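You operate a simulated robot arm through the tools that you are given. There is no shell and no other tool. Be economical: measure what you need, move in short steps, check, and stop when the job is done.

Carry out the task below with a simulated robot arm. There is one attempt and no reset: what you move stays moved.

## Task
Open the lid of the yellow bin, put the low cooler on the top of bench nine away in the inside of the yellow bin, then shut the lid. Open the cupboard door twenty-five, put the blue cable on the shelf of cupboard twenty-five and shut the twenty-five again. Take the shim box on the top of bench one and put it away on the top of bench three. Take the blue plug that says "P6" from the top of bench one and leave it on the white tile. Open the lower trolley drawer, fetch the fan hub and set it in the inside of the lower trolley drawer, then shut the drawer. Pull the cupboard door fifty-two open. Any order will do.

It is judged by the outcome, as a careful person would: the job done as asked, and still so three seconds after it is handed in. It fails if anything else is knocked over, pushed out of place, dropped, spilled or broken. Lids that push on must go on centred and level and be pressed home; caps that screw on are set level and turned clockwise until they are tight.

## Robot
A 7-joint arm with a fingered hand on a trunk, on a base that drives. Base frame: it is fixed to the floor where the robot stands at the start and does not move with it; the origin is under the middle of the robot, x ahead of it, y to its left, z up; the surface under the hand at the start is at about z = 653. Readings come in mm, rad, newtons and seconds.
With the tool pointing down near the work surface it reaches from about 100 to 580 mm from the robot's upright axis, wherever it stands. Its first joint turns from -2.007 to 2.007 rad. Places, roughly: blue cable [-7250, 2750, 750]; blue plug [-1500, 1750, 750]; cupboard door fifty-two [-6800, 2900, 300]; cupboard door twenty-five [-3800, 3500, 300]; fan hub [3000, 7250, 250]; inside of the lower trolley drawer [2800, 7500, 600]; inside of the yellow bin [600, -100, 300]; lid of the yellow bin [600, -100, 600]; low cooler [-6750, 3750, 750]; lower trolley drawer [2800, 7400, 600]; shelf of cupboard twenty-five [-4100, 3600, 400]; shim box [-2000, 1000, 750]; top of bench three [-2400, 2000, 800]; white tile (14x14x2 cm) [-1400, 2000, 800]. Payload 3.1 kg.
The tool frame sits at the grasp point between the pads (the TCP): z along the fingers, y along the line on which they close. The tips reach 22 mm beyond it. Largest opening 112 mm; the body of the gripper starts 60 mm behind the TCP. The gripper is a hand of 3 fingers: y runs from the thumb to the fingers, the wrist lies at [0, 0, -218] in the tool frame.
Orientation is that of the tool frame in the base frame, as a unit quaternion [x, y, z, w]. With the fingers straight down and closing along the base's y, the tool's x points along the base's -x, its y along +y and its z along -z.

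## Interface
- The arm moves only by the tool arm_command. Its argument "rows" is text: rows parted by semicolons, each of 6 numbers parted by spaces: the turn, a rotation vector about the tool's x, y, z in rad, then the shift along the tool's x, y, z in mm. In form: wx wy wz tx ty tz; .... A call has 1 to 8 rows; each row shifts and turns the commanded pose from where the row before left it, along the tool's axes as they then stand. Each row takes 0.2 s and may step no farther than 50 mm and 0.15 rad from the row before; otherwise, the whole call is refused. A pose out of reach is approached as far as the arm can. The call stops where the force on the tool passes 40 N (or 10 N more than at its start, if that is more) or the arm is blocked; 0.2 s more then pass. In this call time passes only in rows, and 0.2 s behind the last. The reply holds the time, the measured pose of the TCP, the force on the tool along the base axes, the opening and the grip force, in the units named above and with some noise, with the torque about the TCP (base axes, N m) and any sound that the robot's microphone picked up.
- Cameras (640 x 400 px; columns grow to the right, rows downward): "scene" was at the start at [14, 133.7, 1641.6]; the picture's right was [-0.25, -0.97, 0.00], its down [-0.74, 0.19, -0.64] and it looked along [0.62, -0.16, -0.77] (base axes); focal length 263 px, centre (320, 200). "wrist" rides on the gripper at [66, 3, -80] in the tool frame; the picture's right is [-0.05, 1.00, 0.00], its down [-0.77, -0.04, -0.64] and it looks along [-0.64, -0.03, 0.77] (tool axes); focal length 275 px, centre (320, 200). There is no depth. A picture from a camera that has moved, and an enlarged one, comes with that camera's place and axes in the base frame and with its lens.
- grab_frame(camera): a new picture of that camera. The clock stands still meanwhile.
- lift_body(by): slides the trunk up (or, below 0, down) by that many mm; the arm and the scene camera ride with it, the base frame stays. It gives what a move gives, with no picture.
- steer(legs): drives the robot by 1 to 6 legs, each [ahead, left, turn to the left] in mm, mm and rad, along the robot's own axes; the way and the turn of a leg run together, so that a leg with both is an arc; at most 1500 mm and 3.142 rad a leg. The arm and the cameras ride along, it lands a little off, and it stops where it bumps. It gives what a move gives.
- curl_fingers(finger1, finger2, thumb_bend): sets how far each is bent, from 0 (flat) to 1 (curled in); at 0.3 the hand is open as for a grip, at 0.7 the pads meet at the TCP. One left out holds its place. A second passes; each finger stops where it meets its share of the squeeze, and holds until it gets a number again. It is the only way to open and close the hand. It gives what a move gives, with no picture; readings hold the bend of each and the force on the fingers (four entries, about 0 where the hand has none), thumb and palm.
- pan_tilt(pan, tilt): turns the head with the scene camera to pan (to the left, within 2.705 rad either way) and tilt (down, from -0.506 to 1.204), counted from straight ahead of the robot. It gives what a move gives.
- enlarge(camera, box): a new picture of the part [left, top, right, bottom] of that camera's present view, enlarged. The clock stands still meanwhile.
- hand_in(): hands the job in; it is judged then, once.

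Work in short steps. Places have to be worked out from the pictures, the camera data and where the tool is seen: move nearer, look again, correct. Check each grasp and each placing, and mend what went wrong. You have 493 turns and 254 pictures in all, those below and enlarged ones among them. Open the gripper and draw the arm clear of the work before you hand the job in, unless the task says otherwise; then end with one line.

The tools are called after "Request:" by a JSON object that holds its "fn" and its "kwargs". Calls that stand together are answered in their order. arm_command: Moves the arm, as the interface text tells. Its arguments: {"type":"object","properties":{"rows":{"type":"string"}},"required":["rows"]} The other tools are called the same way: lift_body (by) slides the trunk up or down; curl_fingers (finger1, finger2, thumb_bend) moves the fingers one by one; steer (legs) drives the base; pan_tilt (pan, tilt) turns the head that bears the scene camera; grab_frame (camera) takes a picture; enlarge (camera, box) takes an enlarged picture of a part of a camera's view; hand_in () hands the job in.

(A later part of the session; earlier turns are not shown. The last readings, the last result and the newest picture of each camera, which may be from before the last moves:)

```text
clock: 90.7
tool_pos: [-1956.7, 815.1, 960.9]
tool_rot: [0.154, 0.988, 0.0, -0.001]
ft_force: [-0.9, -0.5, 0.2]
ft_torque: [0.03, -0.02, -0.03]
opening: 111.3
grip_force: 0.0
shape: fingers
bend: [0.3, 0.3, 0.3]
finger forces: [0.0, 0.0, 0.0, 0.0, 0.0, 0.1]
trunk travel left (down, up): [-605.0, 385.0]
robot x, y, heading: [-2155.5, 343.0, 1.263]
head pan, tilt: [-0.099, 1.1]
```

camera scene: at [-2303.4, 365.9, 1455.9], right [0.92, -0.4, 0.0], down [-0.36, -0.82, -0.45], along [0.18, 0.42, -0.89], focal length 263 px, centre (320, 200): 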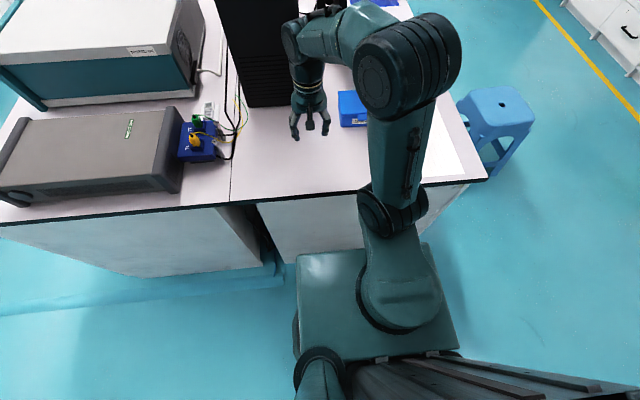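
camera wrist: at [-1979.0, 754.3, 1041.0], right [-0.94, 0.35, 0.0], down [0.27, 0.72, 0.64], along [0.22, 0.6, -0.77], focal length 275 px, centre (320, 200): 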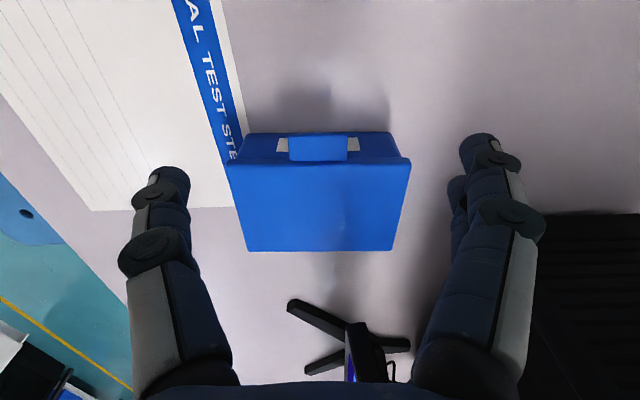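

Orientation is right (y = forward). I move forward 94 and 35 right over the box and look.

Request:
{"fn": "arm_command", "kwargs": {"rows": "0 0 0 -12 32 0;0 0 0 -12 32 0;0 0 0 -11 30 0"}}

Request:
{"fn": "grab_frame", "kwargs": {"camera": "wrist"}}

Request:
{"fn": "enlarge", "kwargs": {"camera": "scene", "box": [240, 0, 440, 125]}}

```text
clock: 91.5
tool_pos: [-1896.0, 895.5, 960.1]
tool_rot: [0.153, 0.988, 0.0, -0.001]
ft_force: [-0.1, 0.6, 0.6]
ft_torque: [0.03, -0.01, 0.0]
opening: 111.2
grip_force: 0.0
shape: fingers
bend: [0.3, 0.3, 0.3]
finger forces: [0.0, 0.0, 0.0, 0.1, 0.0, 0.0]
trunk travel left (down, up): [-605.0, 385.0]
robot x, y, heading: [-2160.9, 342.9, 1.264]
head pan, tilt: [-0.099, 1.1]
```

```text
224 pictures are left
camera wrist: at [-1957.3, 920.0, 1041.7], right [0.35, 0.94, 0.0], down [0.72, -0.27, 0.64], along [0.6, -0.22, -0.77], focal length 275 px, centre (320, 200)
```

wrist: 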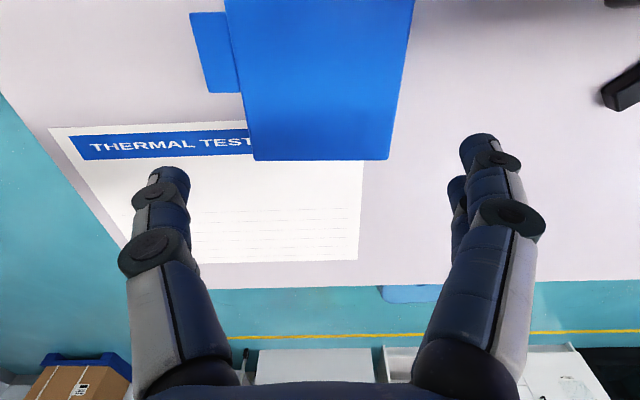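

```text
3.20 times, centred on (340, 62) of scene
camera zoom: at [-2294.4, 393.0, 1456.0], right [0.92, -0.4, 0.0], down [-0.35, -0.82, -0.45], along [0.18, 0.42, -0.89], focal length 842 px, centre (256, 640)
```

zoom: 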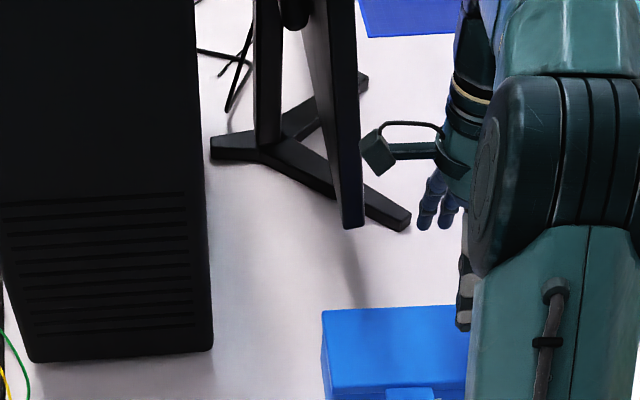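

TCP is centred front-to-back but the thumb would touch the latch; I shift 15 mm more to the right. I also test a slightly flatter bend for more clearance.

Request:
{"fn": "arm_command", "kwargs": {"rows": "0 0 0 -15 0 30;0 0 0 0 0 30"}}

Request:
{"fn": "curl_fingers", "kwargs": {"finger1": 0.22, "finger2": 0.22, "thumb_bend": 0.22}}

Request:
{"fn": "grab_frame", "kwargs": {"camera": "wrist"}}

```text
clock: 92.1
tool_pos: [-1881.1, 888.8, 901.4]
tool_rot: [0.153, 0.988, -0.001, 0.0]
ft_force: [0.1, 0.2, 0.1]
ft_torque: [-0.02, -0.02, -0.03]
opening: 111.5
grip_force: 0.0
shape: fingers
bend: [0.3, 0.3, 0.3]
finger forces: [0.1, 0.0, 0.0, 0.0, 0.1, 0.0]
trunk travel left (down, up): [-605.0, 385.0]
robot x, y, heading: [-2157.4, 343.6, 1.262]
head pan, tilt: [-0.099, 1.1]
```

```text
clock: 93.1
tool_pos: [-1881.0, 888.5, 900.9]
tool_rot: [0.152, 0.988, 0.0, 0.001]
ft_force: [0.5, 0.4, -1.1]
ft_torque: [0.0, -0.03, 0.02]
opening: 125.6
grip_force: 0.0
shape: fingers
bend: [0.22, 0.22, 0.22]
finger forces: [0.0, 0.0, 0.0, 0.0, 0.1, 0.1]
trunk travel left (down, up): [-605.0, 385.0]
robot x, y, heading: [-2152.3, 345.2, 1.262]
head pan, tilt: [-0.099, 1.1]
```

```text
222 pictures are left
camera wrist: at [-1943.4, 912.5, 982.8], right [0.35, 0.94, 0.0], down [0.72, -0.27, 0.64], along [0.6, -0.22, -0.77], focal length 275 px, centre (320, 200)
```

wrist: 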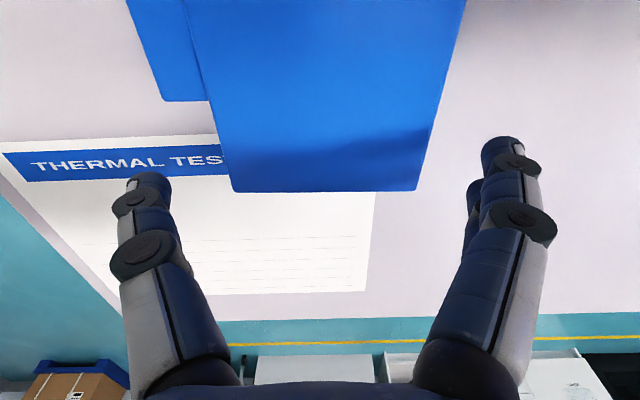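

Lid is at z≈862, 102 mm deep; latch now clears the thumb. I open a bit wider (0.14), nudge 2 mm forward, and descend to just about lid level.

Request:
{"fn": "curl_fingers", "kwargs": {"finger1": 0.14, "finger2": 0.14, "thumb_bend": 0.14}}

Request:
{"fn": "arm_command", "kwargs": {"rows": "0 0 0 0 2 15;0 0 0 0 0 15"}}

Request:
{"fn": "grab_frame", "kwargs": {"camera": "wrist"}}

```text
clock: 94.1
tool_pos: [-1881.0, 889.6, 900.6]
tool_rot: [0.152, 0.988, 0.0, 0.001]
ft_force: [0.1, 0.6, 0.0]
ft_torque: [0.0, 0.01, -0.04]
opening: 136.7
grip_force: 0.1
shape: fingers
bend: [0.14, 0.14, 0.14]
finger forces: [0.0, 0.0, 0.0, 0.0, 0.0, 0.0]
trunk travel left (down, up): [-605.0, 385.0]
robot x, y, heading: [-2156.7, 343.8, 1.263]
head pan, tilt: [-0.099, 1.1]
```

```text
clock: 94.7
tool_pos: [-1881.7, 891.5, 871.3]
tool_rot: [0.152, 0.988, 0.0, 0.0]
ft_force: [0.0, -0.2, 0.3]
ft_torque: [0.01, 0.03, 0.02]
opening: 137.1
grip_force: 0.0
shape: fingers
bend: [0.14, 0.14, 0.14]
finger forces: [0.0, 0.1, 0.0, 0.0, 0.0, 0.0]
trunk travel left (down, up): [-605.0, 385.0]
robot x, y, heading: [-2156.8, 345.4, 1.262]
head pan, tilt: [-0.099, 1.1]
```

```text
221 pictures are left
camera wrist: at [-1943.2, 915.3, 953.0], right [0.35, 0.94, 0.0], down [0.72, -0.27, 0.64], along [0.6, -0.22, -0.77], focal length 275 px, centre (320, 200)
```

wrist: 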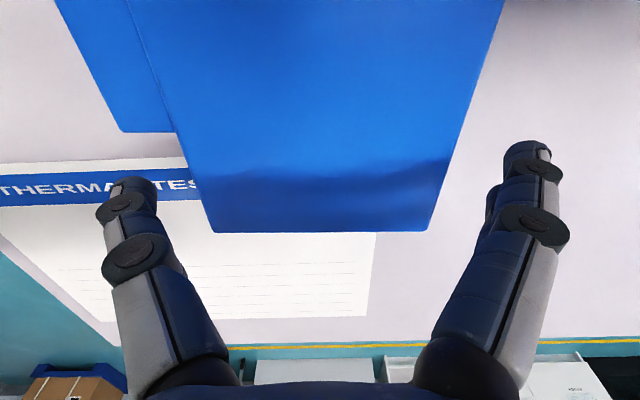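

Clearance is good on both sides. I descend to 852 and close gently.

Request:
{"fn": "arm_command", "kwargs": {"rows": "0 0 0 0 0 10;0 0 0 0 1 9"}}

Request:
{"fn": "curl_fingers", "kwargs": {"finger1": 0.4, "finger2": 0.4, "thumb_bend": 0.4}}

Request:
{"fn": "grab_frame", "kwargs": {"camera": "wrist"}}

```text
clock: 95.3
tool_pos: [-1880.4, 893.5, 851.6]
tool_rot: [0.152, 0.988, 0.0, -0.001]
ft_force: [0.2, -0.7, -0.2]
ft_torque: [0.01, -0.03, 0.0]
opening: 137.1
grip_force: 0.0
shape: fingers
bend: [0.14, 0.14, 0.14]
finger forces: [0.0, 0.1, 0.0, 0.0, 0.1, 0.0]
trunk travel left (down, up): [-605.0, 385.0]
robot x, y, heading: [-2154.6, 340.8, 1.261]
head pan, tilt: [-0.099, 1.1]
```

```text
clock: 96.3
tool_pos: [-1881.1, 893.1, 853.3]
tool_rot: [0.152, 0.988, 0.0, -0.001]
ft_force: [-0.8, -0.2, 3.3]
ft_torque: [0.0, -0.01, 0.0]
opening: 110.2
grip_force: 17.1
shape: fingers
bend: [0.35, 0.35, 0.35]
finger forces: [8.6, 8.2, 0.0, 0.1, 17.2, 0.1]
trunk travel left (down, up): [-605.0, 385.0]
robot x, y, heading: [-2155.6, 347.3, 1.264]
head pan, tilt: [-0.099, 1.1]
```

```text
220 pictures are left
camera wrist: at [-1943.0, 916.1, 934.7], right [0.35, 0.94, 0.0], down [0.72, -0.27, 0.64], along [0.6, -0.22, -0.77], focal length 275 px, centre (320, 200)
```

wrist: 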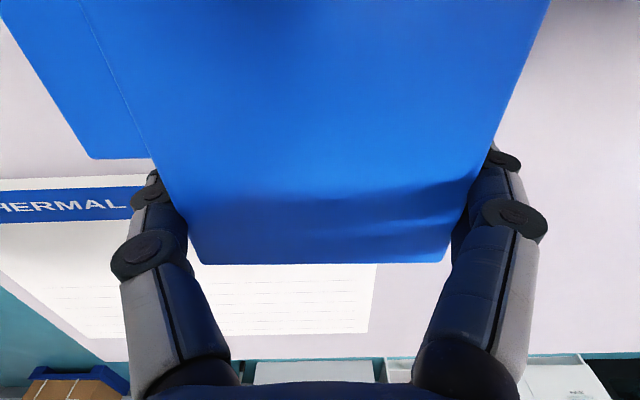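

Even grip of 17 N. I squeeze more and lift a little to test.

Request:
{"fn": "curl_fingers", "kwargs": {"finger1": 0.5, "finger2": 0.5, "thumb_bend": 0.5}}

Request:
{"fn": "arm_command", "kwargs": {"rows": "0 0 0 0 0 -10;0 0 0 0 0 -15;0 0 0 0 0 -15"}}

Request:
{"fn": "grab_frame", "kwargs": {"camera": "scene"}}

Request:
{"fn": "grab_frame", "kwargs": {"camera": "wrist"}}

```text
clock: 97.3
tool_pos: [-1879.9, 893.9, 852.5]
tool_rot: [0.153, 0.988, 0.0, 0.0]
ft_force: [0.2, -2.3, 2.1]
ft_torque: [-0.08, 0.04, 0.06]
opening: 105.8
grip_force: 28.9
shape: fingers
bend: [0.42, 0.42, 0.41]
finger forces: [13.6, 13.7, 0.0, 0.0, 30.2, 0.0]
trunk travel left (down, up): [-605.0, 385.0]
robot x, y, heading: [-2156.9, 342.3, 1.266]
head pan, tilt: [-0.099, 1.1]
```

```text
clock: 98.1
tool_pos: [-1880.3, 892.9, 893.5]
tool_rot: [0.153, 0.988, 0.0, 0.0]
ft_force: [0.7, 0.1, -1.8]
ft_torque: [0.01, -0.08, -0.02]
opening: 106.1
grip_force: 26.8
shape: fingers
bend: [0.41, 0.41, 0.42]
finger forces: [13.0, 13.1, 0.0, 0.0, 27.3, 0.0]
trunk travel left (down, up): [-605.0, 385.0]
robot x, y, heading: [-2153.8, 342.7, 1.263]
head pan, tilt: [-0.099, 1.1]
```

```text
219 pictures are left
camera scene: at [-2295.1, 391.8, 1455.9], right [0.92, -0.4, 0.0], down [-0.35, -0.82, -0.45], along [0.18, 0.42, -0.89], focal length 263 px, centre (320, 200)
```

scene: 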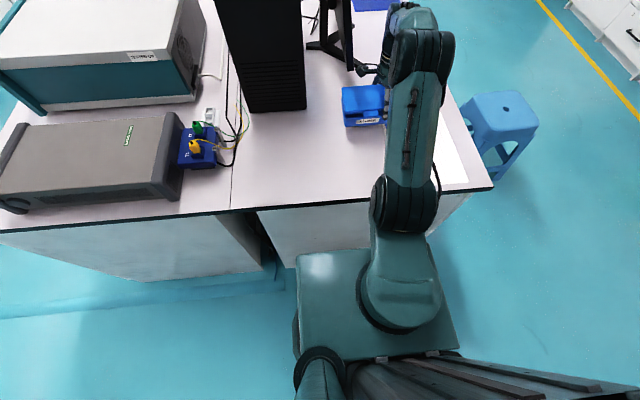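

```text
218 pictures are left
camera wrist: at [-1941.7, 916.6, 973.8], right [0.35, 0.94, 0.0], down [0.72, -0.27, 0.64], along [0.6, -0.22, -0.77], focal length 275 px, centre (320, 200)
```

wrist: 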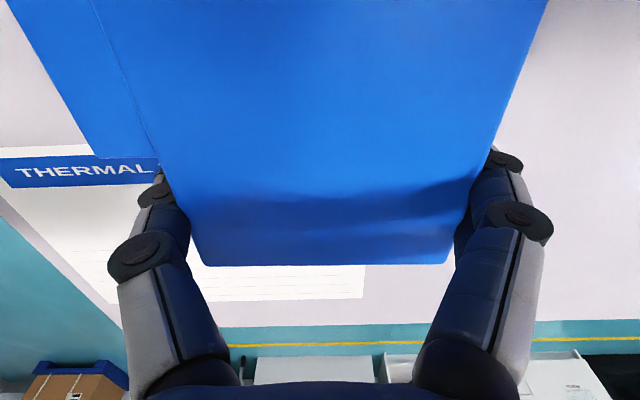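

The box is held level. I retract and raise it, back away, and drive left round the island's end to look at the rear side for bench three.

Request:
{"fn": "arm_command", "kwargs": {"rows": "0 0 0 0 -20 -30;0 0 0 0 -40 -20;0 0 0 0 -45 0;0 0 0 0 -45 0"}}

Request:
{"fn": "steer", "kwargs": {"legs": [[-350, 0, 0], [0, 950, 0], [0, 950, 0]]}}

Request:
{"fn": "pan_tilt", "kwargs": {"pan": -0.2, "tilt": 0.45}}

Request:
{"fn": "grab_frame", "kwargs": {"camera": "scene"}}

```text
clock: 99.1
tool_pos: [-1926.1, 749.3, 941.9]
tool_rot: [0.152, 0.988, 0.001, 0.001]
ft_force: [1.0, -0.2, -1.6]
ft_torque: [-0.04, -0.09, 0.0]
opening: 106.1
grip_force: 26.0
shape: fingers
bend: [0.41, 0.41, 0.42]
finger forces: [12.4, 12.8, 0.0, 0.1, 26.5, 0.0]
trunk travel left (down, up): [-605.0, 385.0]
robot x, y, heading: [-2157.1, 345.5, 1.262]
head pan, tilt: [-0.099, 1.1]
```

```text
clock: 110.4
tool_pos: [-3803.2, 1007.3, 940.8]
tool_rot: [0.167, 0.986, 0.0, 0.0]
ft_force: [0.7, -0.4, -1.5]
ft_torque: [-0.08, -0.08, 0.01]
opening: 105.9
grip_force: 25.7
shape: fingers
bend: [0.41, 0.41, 0.42]
finger forces: [12.4, 12.7, 0.0, 0.1, 26.3, 0.1]
trunk travel left (down, up): [-605.0, 385.0]
robot x, y, heading: [-4046.9, 606.7, 1.235]
head pan, tilt: [-0.099, 1.1]
```

```text
clock: 111.4
tool_pos: [-3803.1, 1006.4, 940.7]
tool_rot: [0.169, 0.986, 0.0, 0.0]
ft_force: [0.3, 0.0, -2.1]
ft_torque: [-0.02, -0.08, 0.01]
opening: 105.5
grip_force: 26.0
shape: fingers
bend: [0.41, 0.41, 0.42]
finger forces: [12.4, 12.8, 0.1, 0.0, 26.4, 0.1]
trunk travel left (down, up): [-605.0, 385.0]
robot x, y, heading: [-4045.8, 603.7, 1.235]
head pan, tilt: [-0.201, 0.45]
```

```text
217 pictures are left
camera scene: at [-4163.1, 680.0, 1508.0], right [0.86, -0.51, 0.0], down [-0.22, -0.37, -0.9], along [0.46, 0.77, -0.44], focal length 263 px, centre (320, 200)
```

scene: 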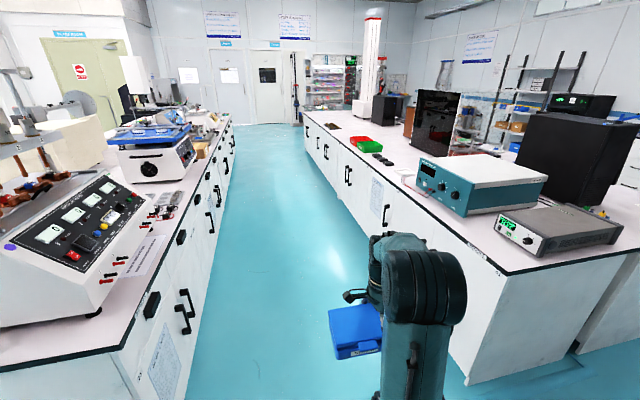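

The rear half of the island is visible at right. I enlarge to read the bench labels on its edge.

Request:
{"fn": "enlarge", "kwargs": {"camera": "scene", "box": [290, 90, 530, 290]}}

Request:
{"fn": "enlarge", "kwargs": {"camera": "scene", "box": [0, 140, 240, 390]}}

```text
2.00 times, centred on (410, 190) of scene
camera zoom: at [-4163.1, 680.0, 1508.0], right [0.86, -0.51, 0.0], down [-0.22, -0.37, -0.9], along [0.46, 0.77, -0.44], focal length 527 px, centre (140, 220)
```

zoom: 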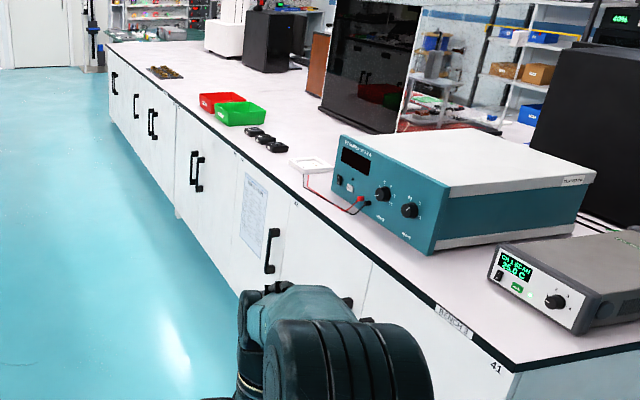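

```text
1.60 times, centred on (120, 265) of scene
camera zoom: at [-4163.1, 680.0, 1508.0], right [0.86, -0.51, 0.0], down [-0.22, -0.37, -0.9], along [0.46, 0.77, -0.44], focal length 421 px, centre (640, 96)
```

zoom: 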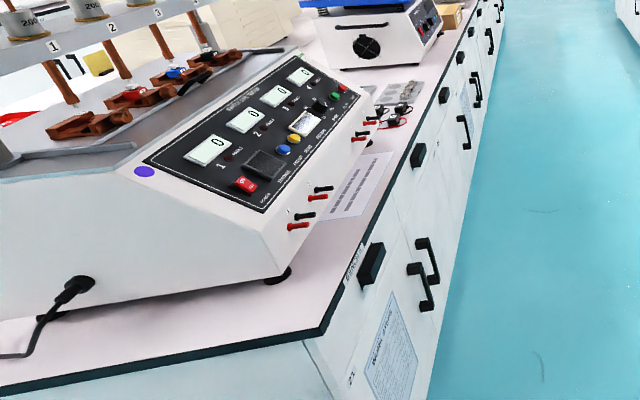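

The right island's rear side is "BENCH 3" (door 41 at its corner). There is free surface past the teal box and white plate, near 1.25 m along. I drive up the aisle and turn right to face it.

Request:
{"fn": "steer", "kwargs": {"legs": [[0, -117, 0.03], [1000, 0, 0], [1000, 0, 0], [0, 0, -1.571]]}}

Request:
{"fn": "pan_tilt", "kwargs": {"pan": -0.1, "tilt": 0.8}}

Request:
{"fn": "grab_frame", "kwargs": {"camera": "scene"}}

```text
clock: 126.1
tool_pos: [-2891.7, 2230.7, 940.1]
tool_rot: [0.815, 0.579, 0.0, 0.0]
ft_force: [-1.1, -0.2, -1.9]
ft_torque: [-0.06, 0.03, 0.02]
opening: 105.4
grip_force: 24.6
shape: fingers
bend: [0.41, 0.41, 0.43]
finger forces: [11.7, 12.4, 0.0, 0.0, 25.1, 0.0]
trunk travel left (down, up): [-605.0, 385.0]
robot x, y, heading: [-3293.3, 2472.7, -0.336]
head pan, tilt: [-0.201, 0.45]
```

```text
clock: 126.9
tool_pos: [-2892.4, 2230.4, 941.3]
tool_rot: [0.815, 0.58, 0.001, 0.0]
ft_force: [-0.1, -0.4, -1.9]
ft_torque: [-0.11, 0.04, -0.01]
opening: 105.5
grip_force: 24.0
shape: fingers
bend: [0.41, 0.41, 0.43]
finger forces: [11.8, 12.3, 0.1, 0.0, 25.2, 0.0]
trunk travel left (down, up): [-605.0, 385.0]
robot x, y, heading: [-3291.0, 2473.3, -0.335]
head pan, tilt: [-0.099, 0.799]
```

```text
214 pictures are left
camera scene: at [-3225.9, 2602.9, 1477.7], right [-0.42, -0.91, 0.0], down [-0.65, 0.3, -0.7], along [0.63, -0.29, -0.72], focal length 263 px, centre (320, 200)
```

scene: 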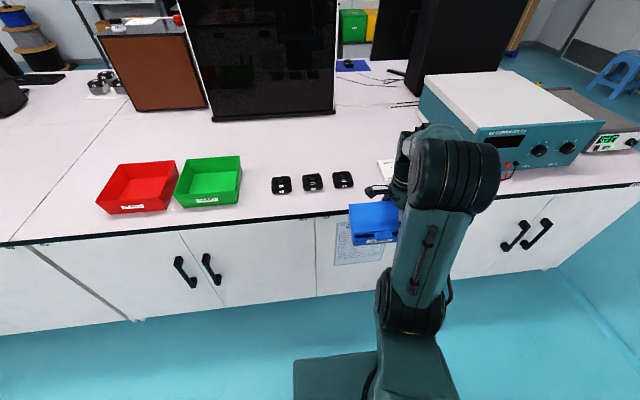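

There is free surface behind the small black cubes. I square up and drive in so the box ends up between the cubes and the black box, with the thumb's path in the gap between cubes and plate.

Request:
{"fn": "steer", "kwargs": {"legs": [[0, 0, 0.028], [266, -33, 0]]}}

Request:
{"fn": "grab_frame", "kwargs": {"camera": "scene"}}

```text
clock: 129.2
tool_pos: [-2641.0, 2131.3, 940.6]
tool_rot: [0.806, 0.592, -0.001, -0.001]
ft_force: [-0.1, 0.2, -1.0]
ft_torque: [-0.06, 0.06, 0.01]
opening: 105.1
grip_force: 24.9
shape: fingers
bend: [0.41, 0.41, 0.43]
finger forces: [11.7, 12.3, 0.1, 0.1, 25.2, 0.1]
trunk travel left (down, up): [-605.0, 385.0]
robot x, y, heading: [-3047.7, 2359.6, -0.306]
head pan, tilt: [-0.099, 0.799]
```

```text
213 pictures are left
camera scene: at [-2986.1, 2493.4, 1477.7], right [-0.39, -0.92, 0.0], down [-0.66, 0.28, -0.7], along [0.64, -0.27, -0.72], focal length 263 px, centre (320, 200)
```

scene: 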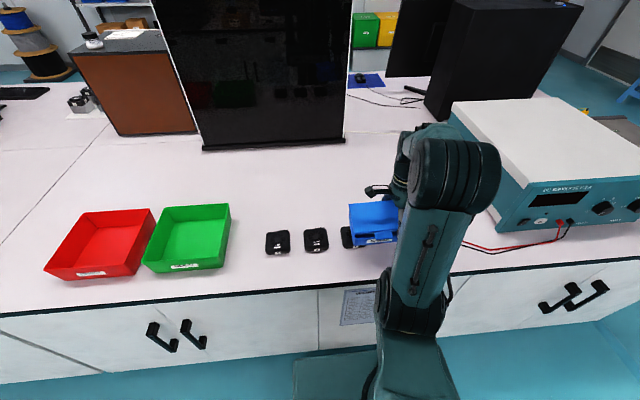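

Now I extend 164 mm over the cubes at height and check.

Request:
{"fn": "arm_command", "kwargs": {"rows": "0 0 0 0 41 0;0 0 0 0 41 0;0 0 0 0 41 0;0 0 0 0 41 0"}}

Request:
{"fn": "grab_frame", "kwargs": {"camera": "wrist"}}

Request:
{"fn": "grab_frame", "kwargs": {"camera": "scene"}}

```text
clock: 130.2
tool_pos: [-2487.9, 2082.6, 939.7]
tool_rot: [0.806, 0.592, -0.002, -0.002]
ft_force: [0.1, 0.1, -1.8]
ft_torque: [-0.06, 0.02, 0.0]
opening: 105.0
grip_force: 24.3
shape: fingers
bend: [0.41, 0.41, 0.43]
finger forces: [11.5, 12.4, 0.0, 0.1, 24.9, 0.1]
trunk travel left (down, up): [-605.0, 385.0]
robot x, y, heading: [-3050.9, 2358.1, -0.306]
head pan, tilt: [-0.099, 0.799]
```

```text
212 pictures are left
camera wrist: at [-2464.9, 2145.1, 1020.6], right [0.94, -0.34, -0.01], down [-0.26, -0.73, 0.64], along [-0.22, -0.6, -0.77], focal length 275 px, centre (320, 200)
```

wrist: 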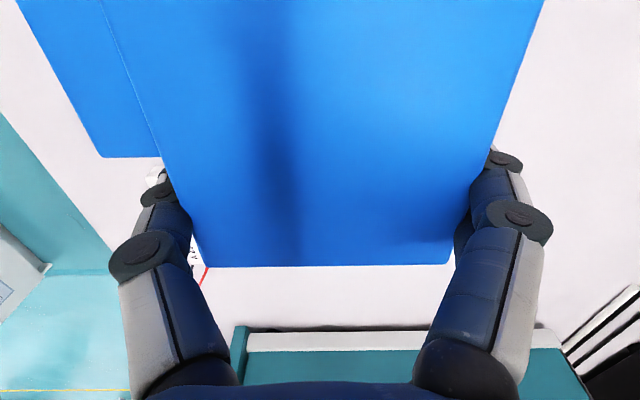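

```text
211 pictures are left
camera scene: at [-2985.4, 2493.1, 1477.7], right [-0.39, -0.92, 0.0], down [-0.66, 0.28, -0.7], along [0.64, -0.27, -0.72], focal length 263 px, centre (320, 200)
```

scene: 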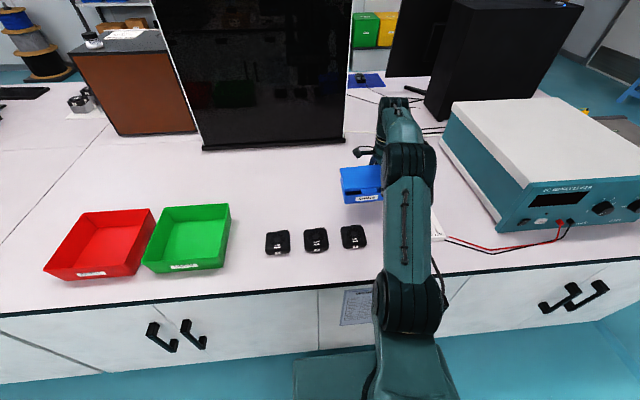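

Thumb's column lies between the cube and the plate. I descend, slowly at the end.

Request:
{"fn": "arm_command", "kwargs": {"rows": "0 0 0 0 0 30;0 0 0 0 0 30;0 0 0 0 0 15"}}

Request:
{"fn": "arm_command", "kwargs": {"rows": "0 0 0 0 0 4;0 0 0 0 0 4"}}

Request:
{"fn": "grab_frame", "kwargs": {"camera": "wrist"}}

```text
clock: 131.0
tool_pos: [-2487.2, 2081.5, 865.7]
tool_rot: [0.806, 0.592, 0.0, 0.0]
ft_force: [-1.0, 0.8, -1.0]
ft_torque: [0.03, 0.05, -0.05]
opening: 104.3
grip_force: 24.9
shape: fingers
bend: [0.42, 0.42, 0.43]
finger forces: [12.2, 12.1, 0.0, 0.0, 24.7, 0.1]
trunk travel left (down, up): [-605.0, 385.0]
robot x, y, heading: [-3046.9, 2361.2, -0.305]
head pan, tilt: [-0.099, 0.799]
```

```text
clock: 131.6
tool_pos: [-2486.6, 2083.1, 857.7]
tool_rot: [0.806, 0.592, 0.001, 0.0]
ft_force: [0.3, -0.2, -1.5]
ft_torque: [0.03, 0.01, -0.03]
opening: 104.2
grip_force: 24.9
shape: fingers
bend: [0.42, 0.42, 0.43]
finger forces: [12.3, 12.0, 0.1, 0.0, 24.8, 0.1]
trunk travel left (down, up): [-605.0, 385.0]
robot x, y, heading: [-3050.4, 2359.3, -0.306]
head pan, tilt: [-0.099, 0.799]
```

```text
210 pictures are left
camera wrist: at [-2463.9, 2145.7, 938.9], right [0.94, -0.34, 0.0], down [-0.27, -0.72, 0.64], along [-0.22, -0.6, -0.77], focal length 275 px, centre (320, 200)
```

wrist: 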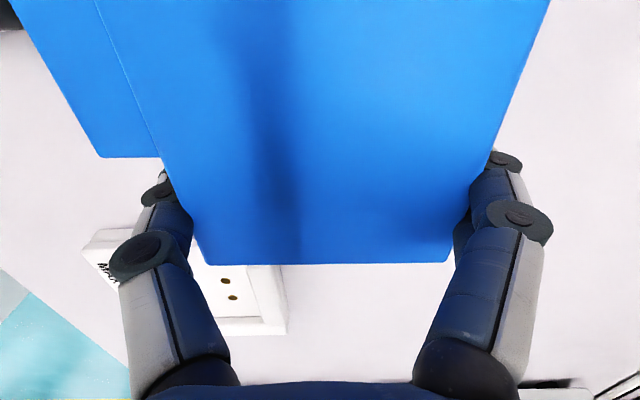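

The plate is quite near the thumb, so I shift 22 mm left and 8 mm further in, then lower to touch.

Request:
{"fn": "arm_command", "kwargs": {"rows": "0 0 0 22 8 0;0 0 0 0 0 3"}}

Request:
{"fn": "arm_command", "kwargs": {"rows": "0 0 0 0 0 3"}}

Request:
{"fn": "arm_command", "kwargs": {"rows": "0 0 0 0 0 2"}}

Request:
{"fn": "grab_frame", "kwargs": {"camera": "wrist"}}

```text
clock: 132.2
tool_pos: [-2473.5, 2100.6, 854.6]
tool_rot: [0.806, 0.592, 0.001, 0.0]
ft_force: [-0.4, 0.2, -0.8]
ft_torque: [0.05, 0.0, 0.05]
opening: 104.1
grip_force: 24.7
shape: fingers
bend: [0.42, 0.42, 0.43]
finger forces: [12.5, 11.9, 0.1, 0.0, 25.4, 0.0]
trunk travel left (down, up): [-605.0, 385.0]
robot x, y, heading: [-3048.1, 2362.7, -0.304]
head pan, tilt: [-0.099, 0.799]
```

```text
clock: 132.6
tool_pos: [-2472.6, 2101.3, 853.9]
tool_rot: [0.806, 0.593, 0.001, 0.001]
ft_force: [0.6, 0.0, 8.5]
ft_torque: [0.0, -0.12, -0.01]
opening: 104.2
grip_force: 25.9
shape: fingers
bend: [0.42, 0.42, 0.43]
finger forces: [13.5, 13.3, 0.0, 0.0, 26.1, 0.1]
trunk travel left (down, up): [-605.0, 385.0]
robot x, y, heading: [-3048.0, 2361.6, -0.302]
head pan, tilt: [-0.099, 0.799]
```

```text
clock: 133.0
tool_pos: [-2473.5, 2101.9, 852.7]
tool_rot: [0.806, 0.592, 0.0, 0.003]
ft_force: [3.2, -1.8, 18.1]
ft_torque: [0.03, -0.14, -0.01]
opening: 104.1
grip_force: 26.6
shape: fingers
bend: [0.42, 0.42, 0.43]
finger forces: [14.1, 14.7, 0.0, 0.0, 24.7, 0.0]
trunk travel left (down, up): [-605.0, 385.0]
robot x, y, heading: [-3048.9, 2361.5, -0.303]
head pan, tilt: [-0.099, 0.799]
```

```text
209 pictures are left
camera wrist: at [-2451.4, 2164.4, 933.9], right [0.94, -0.34, 0.01], down [-0.27, -0.72, 0.64], along [-0.21, -0.6, -0.77], focal length 275 px, centre (320, 200)
```

wrist: 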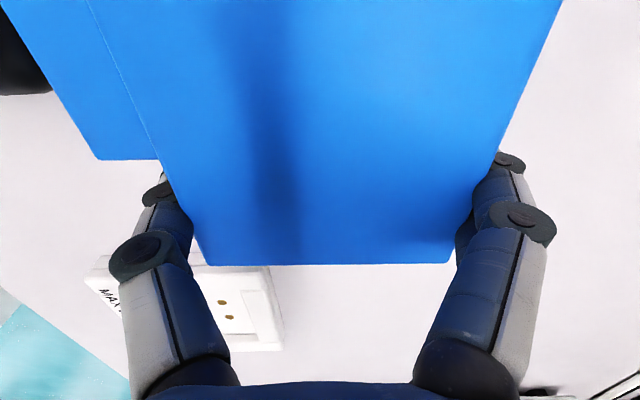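

It rests on the bench. I relieve the pressure and open the hand in steps.

Request:
{"fn": "arm_command", "kwargs": {"rows": "0 0 0 0 0 -2"}}

Request:
{"fn": "curl_fingers", "kwargs": {"finger1": 0.22, "finger2": 0.22, "thumb_bend": 0.22}}

Request:
{"fn": "grab_frame", "kwargs": {"camera": "wrist"}}

```text
clock: 133.4
tool_pos: [-2473.7, 2102.9, 853.4]
tool_rot: [0.806, 0.592, 0.001, 0.001]
ft_force: [3.4, -2.5, 12.9]
ft_torque: [-0.01, -0.17, 0.0]
opening: 104.1
grip_force: 25.7
shape: fingers
bend: [0.42, 0.42, 0.44]
finger forces: [14.0, 14.4, 0.0, 0.1, 23.6, 0.0]
trunk travel left (down, up): [-605.0, 385.0]
robot x, y, heading: [-3046.4, 2360.7, -0.303]
head pan, tilt: [-0.099, 0.799]
```

```text
clock: 134.4
tool_pos: [-2474.0, 2101.5, 852.7]
tool_rot: [0.806, 0.592, 0.001, 0.001]
ft_force: [-0.4, -0.9, 0.1]
ft_torque: [0.0, -0.02, 0.0]
opening: 126.3
grip_force: 0.1
shape: fingers
bend: [0.22, 0.22, 0.22]
finger forces: [0.0, 0.0, 0.0, 0.0, 0.0, 0.0]
trunk travel left (down, up): [-605.0, 385.0]
robot x, y, heading: [-3048.8, 2359.5, -0.305]
head pan, tilt: [-0.099, 0.799]
```

```text
208 pictures are left
camera wrist: at [-2450.4, 2164.3, 933.5], right [0.94, -0.34, 0.0], down [-0.26, -0.72, 0.64], along [-0.22, -0.6, -0.77], focal length 275 px, centre (320, 200)
```

wrist: 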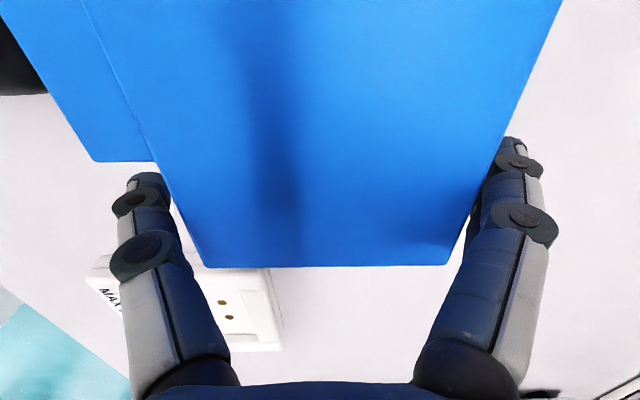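

Released. I open slightly more and lift straight up, then retract and look.

Request:
{"fn": "curl_fingers", "kwargs": {"finger1": 0.16, "finger2": 0.16, "thumb_bend": 0.18}}

Request:
{"fn": "arm_command", "kwargs": {"rows": "0 0 0 0 0 -15;0 0 0 0 0 -30;0 0 0 0 0 -45;0 0 0 0 0 -30;0 0 0 0 -45 0;0 0 0 0 -45 0;0 0 0 0 -45 0;0 0 0 0 -45 0"}}

Request:
{"fn": "grab_frame", "kwargs": {"camera": "scene"}}

```text
clock: 135.4
tool_pos: [-2473.0, 2101.9, 851.0]
tool_rot: [0.806, 0.592, 0.0, 0.0]
ft_force: [-0.3, 0.3, -0.2]
ft_torque: [0.02, -0.01, 0.01]
opening: 133.7
grip_force: 0.0
shape: fingers
bend: [0.16, 0.16, 0.18]
finger forces: [0.1, 0.0, 0.1, 0.1, 0.0, 0.0]
trunk travel left (down, up): [-605.0, 385.0]
robot x, y, heading: [-3045.3, 2360.4, -0.307]
head pan, tilt: [-0.099, 0.799]
```

```text
clock: 137.2
tool_pos: [-2644.8, 2155.1, 973.3]
tool_rot: [0.806, 0.592, 0.0, 0.0]
ft_force: [0.5, 0.2, -0.8]
ft_torque: [0.02, 0.0, -0.03]
opening: 134.0
grip_force: 0.0
shape: fingers
bend: [0.16, 0.16, 0.18]
finger forces: [0.0, 0.0, 0.1, 0.1, 0.0, 0.1]
trunk travel left (down, up): [-605.0, 385.0]
robot x, y, heading: [-3053.5, 2361.0, -0.306]
head pan, tilt: [-0.099, 0.799]
```

```text
207 pictures are left
camera scene: at [-2988.5, 2494.4, 1477.7], right [-0.39, -0.92, 0.0], down [-0.66, 0.28, -0.7], along [0.64, -0.27, -0.72], focal length 263 px, centre (320, 200)
```

scene: 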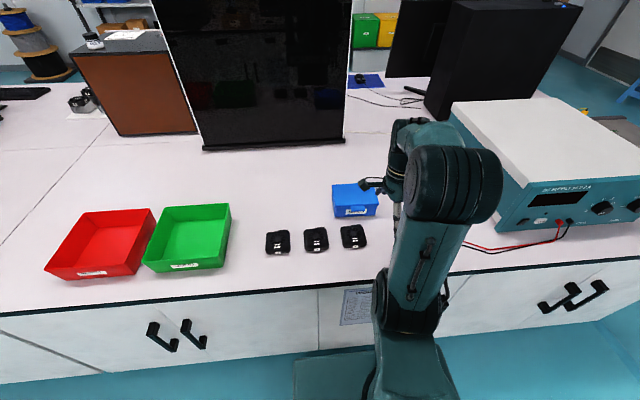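

The shim box stands well on bench three. Next is cupboard 25, on the opposite row. I back to mid-aisle, turn around, and look at its doors.

Request:
{"fn": "steer", "kwargs": {"legs": [[-290, 0, 0], [0, 0, 1.57], [0, 0, 1.57], [0, -700, 0]]}}

Request:
{"fn": "pan_tilt", "kwargs": {"pan": 0, "tilt": 0.7}}

Request:
{"fn": "grab_frame", "kwargs": {"camera": "scene"}}

```text
clock: 150.2
tool_pos: [-3476.3, 3337.9, 973.9]
tool_rot: [-0.57, 0.822, 0.0, 0.0]
ft_force: [0.1, 0.0, -0.4]
ft_torque: [-0.02, 0.01, -0.01]
opening: 134.0
grip_force: 0.1
shape: fingers
bend: [0.16, 0.16, 0.18]
finger forces: [0.0, 0.0, 0.0, 0.0, 0.0, 0.0]
trunk travel left (down, up): [-605.0, 385.0]
robot x, y, heading: [-3081.9, 3105.0, 2.782]
head pan, tilt: [-0.099, 0.799]
```

```text
clock: 150.9
tool_pos: [-3477.5, 3339.3, 973.0]
tool_rot: [-0.569, 0.822, 0.0, 0.0]
ft_force: [-0.4, 0.6, -0.1]
ft_torque: [-0.03, 0.0, 0.04]
opening: 134.1
grip_force: 0.0
shape: fingers
bend: [0.16, 0.16, 0.18]
finger forces: [0.0, 0.0, 0.0, 0.1, 0.0, 0.1]
trunk travel left (down, up): [-605.0, 385.0]
robot x, y, heading: [-3083.2, 3112.0, 2.778]
head pan, tilt: [0.0, 0.7]
```

```text
206 pictures are left
camera scene: at [-3160.2, 2975.1, 1485.9], right [0.35, 0.94, 0.0], down [0.6, -0.23, -0.76], along [-0.72, 0.27, -0.64], focal length 263 px, centre (320, 200)
```

scene: 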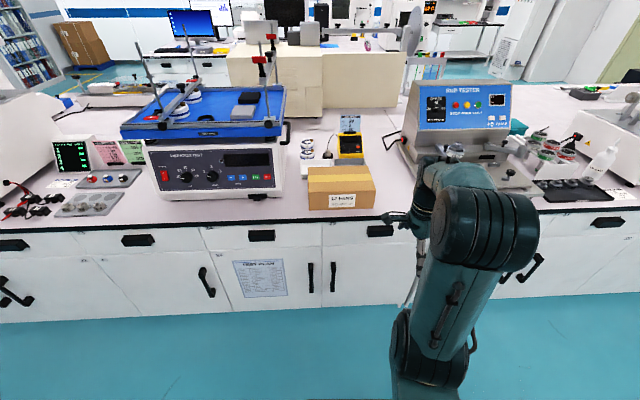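

I enlarge the cupboard fronts to read the door numbers.

Request:
{"fn": "enlarge", "kwargs": {"camera": "scene", "box": [180, 210, 420, 330]}}

Request:
{"fn": "enlarge", "kwargs": {"camera": "scene", "box": [0, 210, 220, 330]}}

```text
2.67 times, centred on (300, 270) of scene
camera zoom: at [-3160.2, 2975.1, 1485.9], right [0.35, 0.94, 0.0], down [0.6, -0.23, -0.76], along [-0.72, 0.27, -0.64], focal length 702 px, centre (373, 13)
```

zoom: 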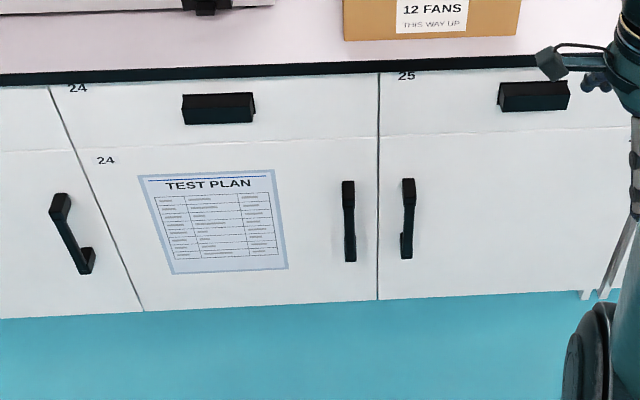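

```text
2.91 times, centred on (110, 270) of scene
camera zoom: at [-3160.2, 2975.1, 1485.9], right [0.35, 0.94, 0.0], down [0.6, -0.23, -0.76], along [-0.72, 0.27, -0.64], focal length 766 px, centre (931, -4)
```

zoom: 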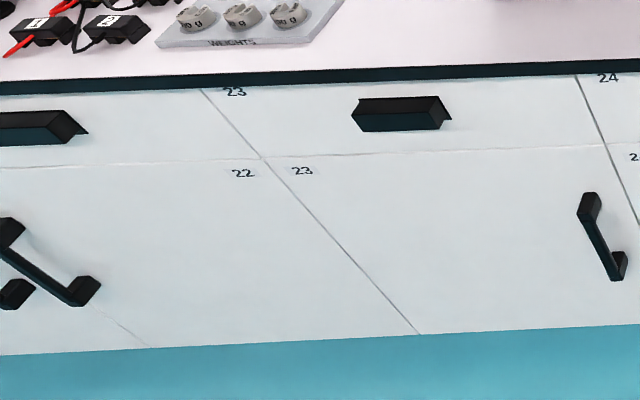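

Door 25 is right of the seam; its bar handle is at its left edge (hinge at right), at about z 470. I plan a forward-pointing hand. First I square the heading and turn the hand +90° so the camera will end up on top.

Request:
{"fn": "steer", "kwargs": {"legs": [[-60, 100, 0.057]]}}

Request:
{"fn": "arm_command", "kwargs": {"rows": "0 0 0.143 0 0 0;0 0 0.143 0 0 0;0 0 0.143 0 0 0;0 0 0.143 0 0 0;0 0 0.143 0 0 0;0 0 0.143 0 0 0"}}

Request:
{"fn": "arm_command", "kwargs": {"rows": "0 0 0.143 0 0 0;0 0 0.143 0 0 0;0 0 0.143 0 0 0;0 0 0.143 0 0 0;0 0 0.141 0 0 0"}}

```text
clock: 152.1
tool_pos: [-3466.8, 3198.8, 974.0]
tool_rot: [-0.593, 0.805, 0.0, 0.0]
ft_force: [-0.6, -0.2, 0.1]
ft_torque: [0.01, 0.02, -0.02]
opening: 133.9
grip_force: 0.1
shape: fingers
bend: [0.16, 0.16, 0.18]
finger forces: [0.0, 0.0, 0.1, 0.0, 0.0, 0.0]
trunk travel left (down, up): [-605.0, 385.0]
robot x, y, heading: [-3060.0, 2994.1, 2.838]
head pan, tilt: [0.0, 0.7]
```

```text
clock: 153.5
tool_pos: [-3466.2, 3200.4, 972.2]
tool_rot: [-0.202, 0.979, -0.001, 0.0]
ft_force: [0.4, -0.5, 1.3]
ft_torque: [-0.02, 0.03, 0.02]
opening: 134.0
grip_force: 0.0
shape: fingers
bend: [0.16, 0.16, 0.18]
finger forces: [0.0, 0.0, 0.0, 0.1, 0.1, 0.0]
trunk travel left (down, up): [-605.0, 385.0]
robot x, y, heading: [-3060.5, 2993.6, 2.839]
head pan, tilt: [0.0, 0.7]
```

```text
clock: 154.7
tool_pos: [-3467.4, 3198.8, 973.8]
tool_rot: [0.152, 0.988, 0.0, 0.001]
ft_force: [-0.1, 0.5, 0.0]
ft_torque: [0.01, -0.01, 0.01]
opening: 134.2
grip_force: 0.0
shape: fingers
bend: [0.16, 0.16, 0.18]
finger forces: [0.0, 0.0, 0.0, 0.0, 0.0, 0.0]
trunk travel left (down, up): [-605.0, 385.0]
robot x, y, heading: [-3059.8, 2995.4, 2.841]
head pan, tilt: [0.0, 0.7]
```

All reachable. Now I move forward 80 and pitch the hand up to horizontal in two calls.

Request:
{"fn": "arm_command", "kwargs": {"rows": "0 0 0 40 0 0;0 0 0 40 0 0;0 0.143 0 0 0 0;0 0.143 0 0 0 0;0 0.143 0 0 0 0;0 0.143 0 0 0 0;0 0.143 0 0 0 0;0 0.143 0 0 0 0"}}

Request:
{"fn": "arm_command", "kwargs": {"rows": "0 0.143 0 0 0 0;0 0.143 0 0 0 0;0 0.143 0 0 0 0;0 0.143 0 0 0 0;0 0.141 0 0 0 0"}}

Request:
{"fn": "grab_frame", "kwargs": {"camera": "scene"}}

```text
clock: 156.5
tool_pos: [-3545.1, 3219.7, 972.7]
tool_rot: [0.133, 0.911, 0.051, -0.386]
ft_force: [-0.5, -0.8, 0.0]
ft_torque: [0.02, -0.01, -0.03]
opening: 134.0
grip_force: 0.0
shape: fingers
bend: [0.16, 0.16, 0.18]
finger forces: [0.1, 0.1, 0.0, 0.1, 0.0, 0.1]
out of reach, approached as far as the arm can: row 8
trunk travel left (down, up): [-605.0, 385.0]
robot x, y, heading: [-3059.9, 2997.3, 2.84]
head pan, tilt: [0.0, 0.7]
```

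```text
clock: 157.7
tool_pos: [-3551.1, 3221.0, 973.7]
tool_rot: [0.108, 0.717, 0.095, -0.682]
ft_force: [0.0, -0.2, -0.6]
ft_torque: [0.03, -0.01, 0.01]
opening: 134.2
grip_force: 0.1
shape: fingers
bend: [0.16, 0.16, 0.18]
finger forces: [0.0, 0.1, 0.0, 0.0, 0.1, 0.0]
out of reach, approached as far as the arm can: row 1
trunk travel left (down, up): [-605.0, 385.0]
robot x, y, heading: [-3056.7, 2991.9, 2.842]
head pan, tilt: [0.0, 0.7]
```

```text
203 pictures are left
camera scene: at [-3129.5, 2855.4, 1485.9], right [0.3, 0.95, 0.0], down [0.62, -0.19, -0.76], along [-0.73, 0.23, -0.64], focal length 263 px, centre (320, 200)
```

scene: 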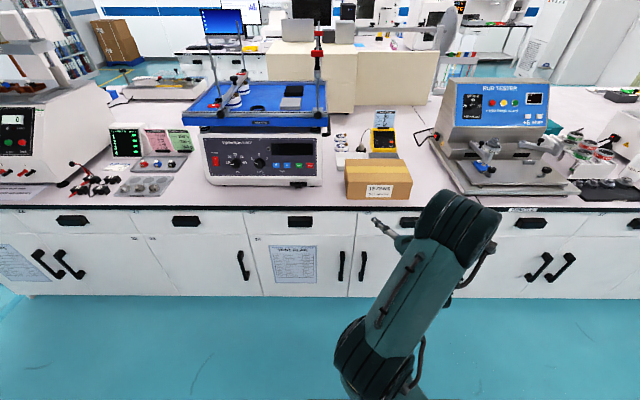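

The hand is nearly horizontal. I enlarge the handle for a more accurate fix.

Request:
{"fn": "enlarge", "kwargs": {"camera": "scene", "box": [300, 200, 460, 300]}}

Request:
{"fn": "grab_frame", "kwargs": {"camera": "wrist"}}

```text
4.00 times, centred on (380, 250) of scene
camera zoom: at [-3129.5, 2855.4, 1485.9], right [0.3, 0.95, 0.0], down [0.62, -0.19, -0.76], along [-0.73, 0.23, -0.64], focal length 1053 px, centre (80, 0)
```

zoom: 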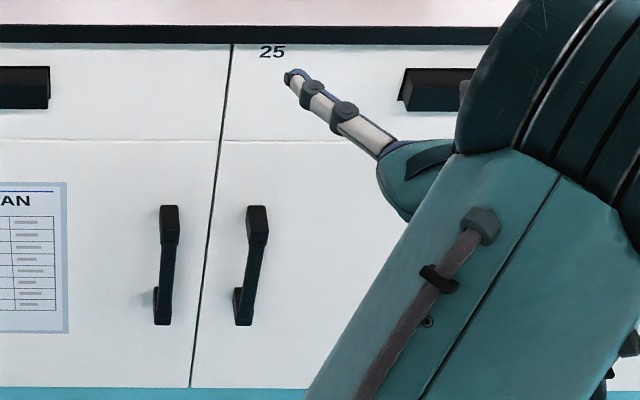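

```text
201 pictures are left
camera wrist: at [-3476.2, 3203.6, 1044.9], right [0.29, 0.96, -0.06], down [0.64, -0.23, -0.74], along [-0.72, 0.17, -0.68], focal length 275 px, centre (320, 200)
```

wrist: 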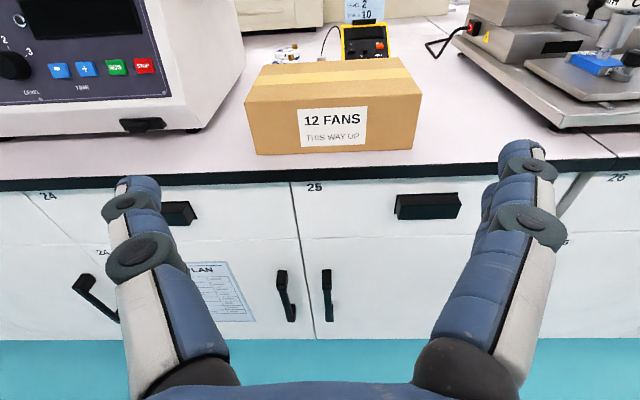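

Corrected geometry: bench edge b≈-2854, handle bar centre at about a=1947, z≈430, hinge about 437 mm to its right. I lower the trunk 540, level the hand and then check with the wrist camera.

Request:
{"fn": "lift_body", "kwargs": {"by": -540}}

Request:
{"fn": "arm_command", "kwargs": {"rows": "0 0.05 0 0 -19 0"}}

Request:
{"fn": "curl_fingers", "kwargs": {"finger1": 0.35, "finger2": 0.35, "thumb_bend": 0.35}}

Request:
{"fn": "grab_frame", "kwargs": {"camera": "wrist"}}

```text
refused: -540 is not a number from -400 to 400
```

```text
clock: 158.1
tool_pos: [-3557.2, 3202.9, 972.9]
tool_rot: [0.105, 0.701, 0.096, -0.699]
ft_force: [0.7, 0.3, -0.5]
ft_torque: [0.0, 0.0, 0.0]
opening: 134.1
grip_force: 0.1
shape: fingers
bend: [0.16, 0.16, 0.18]
finger forces: [0.0, 0.0, 0.0, 0.0, 0.0, 0.0]
trunk travel left (down, up): [-605.0, 385.0]
robot x, y, heading: [-3058.6, 2992.2, 2.841]
head pan, tilt: [0.0, 0.7]
```

```text
clock: 159.1
tool_pos: [-3556.0, 3203.2, 971.9]
tool_rot: [0.107, 0.701, 0.096, -0.699]
ft_force: [0.8, 0.2, 0.0]
ft_torque: [0.01, -0.04, -0.01]
opening: 98.8
grip_force: 0.0
shape: fingers
bend: [0.35, 0.35, 0.35]
finger forces: [0.1, 0.0, 0.0, 0.0, 0.0, 0.0]
trunk travel left (down, up): [-605.0, 385.0]
robot x, y, heading: [-3058.8, 2993.6, 2.839]
head pan, tilt: [0.0, 0.7]
```

```text
200 pictures are left
camera wrist: at [-3478.4, 3184.9, 1040.9], right [0.28, 0.96, -0.06], down [0.6, -0.23, -0.77], along [-0.75, 0.18, -0.64], focal length 275 px, centre (320, 200)
```

wrist: 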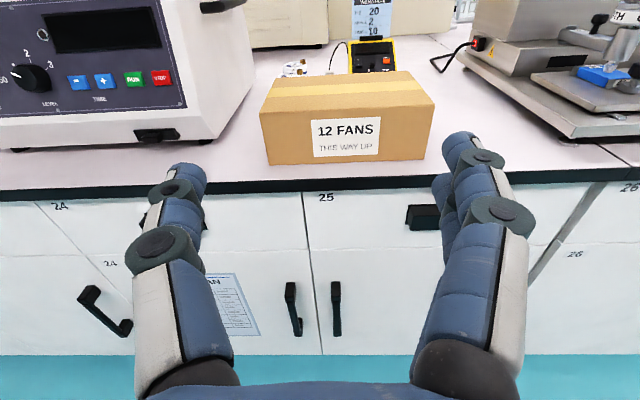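

Trunk moves are limited to 400 a call; I lower in two steps.

Request:
{"fn": "lift_body", "kwargs": {"by": -400}}

Request:
{"fn": "lift_body", "kwargs": {"by": -140}}

Request:
{"fn": "grab_frame", "kwargs": {"camera": "wrist"}}

```text
clock: 162.9
tool_pos: [-3557.2, 3203.0, 573.4]
tool_rot: [0.106, 0.701, 0.096, -0.699]
ft_force: [-0.2, -0.7, -1.1]
ft_torque: [0.0, 0.03, 0.02]
opening: 98.4
grip_force: 0.1
shape: fingers
bend: [0.35, 0.35, 0.35]
finger forces: [0.0, 0.0, 0.0, 0.0, 0.1, 0.1]
trunk travel left (down, up): [-205.0, 785.0]
robot x, y, heading: [-3058.8, 2993.6, 2.835]
head pan, tilt: [0.0, 0.7]
```

```text
clock: 164.6
tool_pos: [-3556.6, 3203.7, 434.2]
tool_rot: [0.107, 0.701, 0.097, -0.699]
ft_force: [0.6, 0.4, 0.3]
ft_torque: [0.03, -0.01, -0.03]
opening: 98.9
grip_force: 0.1
shape: fingers
bend: [0.35, 0.35, 0.35]
finger forces: [0.0, 0.1, 0.0, 0.0, 0.1, 0.0]
trunk travel left (down, up): [-65.0, 925.0]
robot x, y, heading: [-3058.8, 2995.1, 2.842]
head pan, tilt: [0.0, 0.7]
```

```text
199 pictures are left
camera wrist: at [-3478.4, 3184.9, 500.9], right [0.28, 0.96, -0.06], down [0.6, -0.23, -0.77], along [-0.75, 0.18, -0.64], focal length 275 px, centre (320, 200)
```

wrist: 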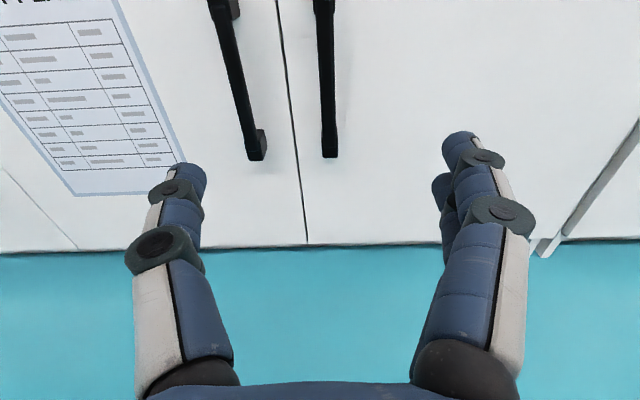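

The bar hangs straight ahead (z 290–511). I drive forward 190 and look again.

Request:
{"fn": "steer", "kwargs": {"legs": [[190, 0, 0]]}}

Request:
{"fn": "arm_command", "kwargs": {"rows": "0 0 0 0 5 0"}}

Request:
{"fn": "grab_frame", "kwargs": {"camera": "wrist"}}

```text
clock: 166.2
tool_pos: [-3739.0, 3261.6, 434.1]
tool_rot: [0.106, 0.701, 0.097, -0.699]
ft_force: [-0.1, 0.1, -0.7]
ft_torque: [-0.01, 0.0, -0.05]
opening: 98.6
grip_force: 0.0
shape: fingers
bend: [0.35, 0.35, 0.35]
finger forces: [0.0, 0.0, 0.1, 0.1, 0.1, 0.0]
trunk travel left (down, up): [-65.0, 925.0]
robot x, y, heading: [-3243.1, 3052.1, 2.837]
head pan, tilt: [0.0, 0.7]
```

```text
clock: 166.6
tool_pos: [-3737.1, 3265.0, 434.0]
tool_rot: [0.107, 0.701, 0.097, -0.699]
ft_force: [-0.3, -0.2, 0.6]
ft_torque: [-0.01, 0.0, -0.03]
opening: 98.7
grip_force: 0.1
shape: fingers
bend: [0.35, 0.35, 0.35]
finger forces: [0.1, 0.1, 0.1, 0.0, 0.0, 0.0]
trunk travel left (down, up): [-65.0, 925.0]
robot x, y, heading: [-3242.5, 3054.6, 2.839]
head pan, tilt: [0.0, 0.7]
```

```text
198 pictures are left
camera wrist: at [-3659.2, 3247.7, 500.2], right [0.29, 0.96, -0.06], down [0.6, -0.23, -0.77], along [-0.75, 0.18, -0.64], focal length 275 px, centre (320, 200)
```

wrist: 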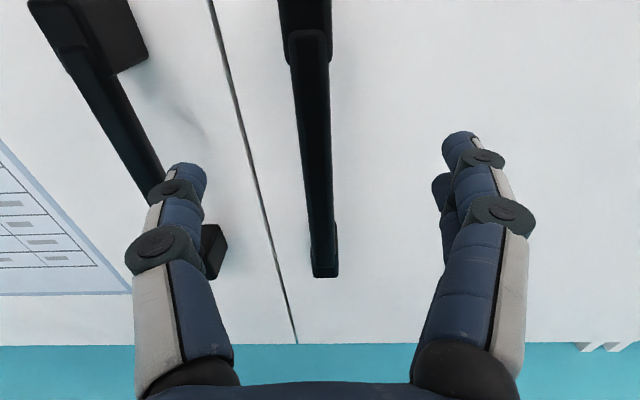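

The bar is about 74 mm ahead and 4 mm left. I narrow the hand so the thumb clears door 24's handle, then advance 50.

Request:
{"fn": "curl_fingers", "kwargs": {"finger1": 0.46, "finger2": 0.46, "thumb_bend": 0.46}}

Request:
{"fn": "arm_command", "kwargs": {"rows": "0 0 0 0 -4 25;0 0 0 0 0 25"}}

Request:
{"fn": "grab_frame", "kwargs": {"camera": "wrist"}}

```text
clock: 167.6
tool_pos: [-3737.2, 3267.0, 431.7]
tool_rot: [0.107, 0.701, 0.097, -0.699]
ft_force: [-0.8, 0.7, 0.2]
ft_torque: [-0.03, 0.0, -0.01]
opening: 66.9
grip_force: 0.1
shape: fingers
bend: [0.46, 0.46, 0.46]
finger forces: [0.0, 0.0, 0.0, 0.1, 0.0, 0.0]
trunk travel left (down, up): [-65.0, 925.0]
robot x, y, heading: [-3243.2, 3050.0, 2.838]
head pan, tilt: [0.0, 0.7]
```

```text
clock: 168.2
tool_pos: [-3786.2, 3277.4, 432.9]
tool_rot: [0.107, 0.701, 0.097, -0.699]
ft_force: [0.1, 0.6, -0.8]
ft_torque: [0.01, -0.03, 0.03]
opening: 66.9
grip_force: 0.1
shape: fingers
bend: [0.46, 0.46, 0.46]
finger forces: [0.1, 0.0, 0.1, 0.0, 0.1, 0.0]
trunk travel left (down, up): [-65.0, 925.0]
robot x, y, heading: [-3241.7, 3052.8, 2.842]
head pan, tilt: [0.0, 0.7]
```

```text
197 pictures are left
camera wrist: at [-3707.8, 3258.6, 500.3], right [0.29, 0.96, -0.06], down [0.6, -0.23, -0.77], along [-0.75, 0.18, -0.64], focal length 275 px, centre (320, 200)
```

wrist: 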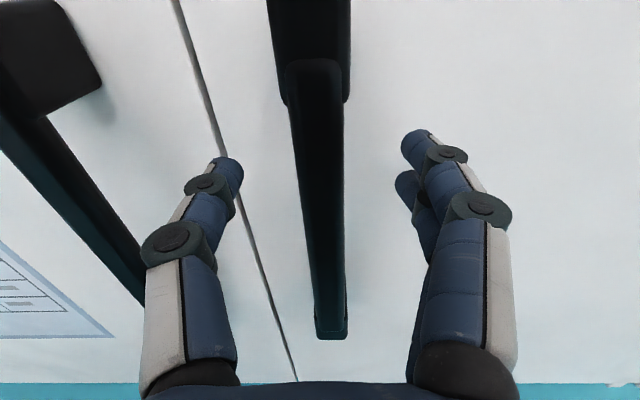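

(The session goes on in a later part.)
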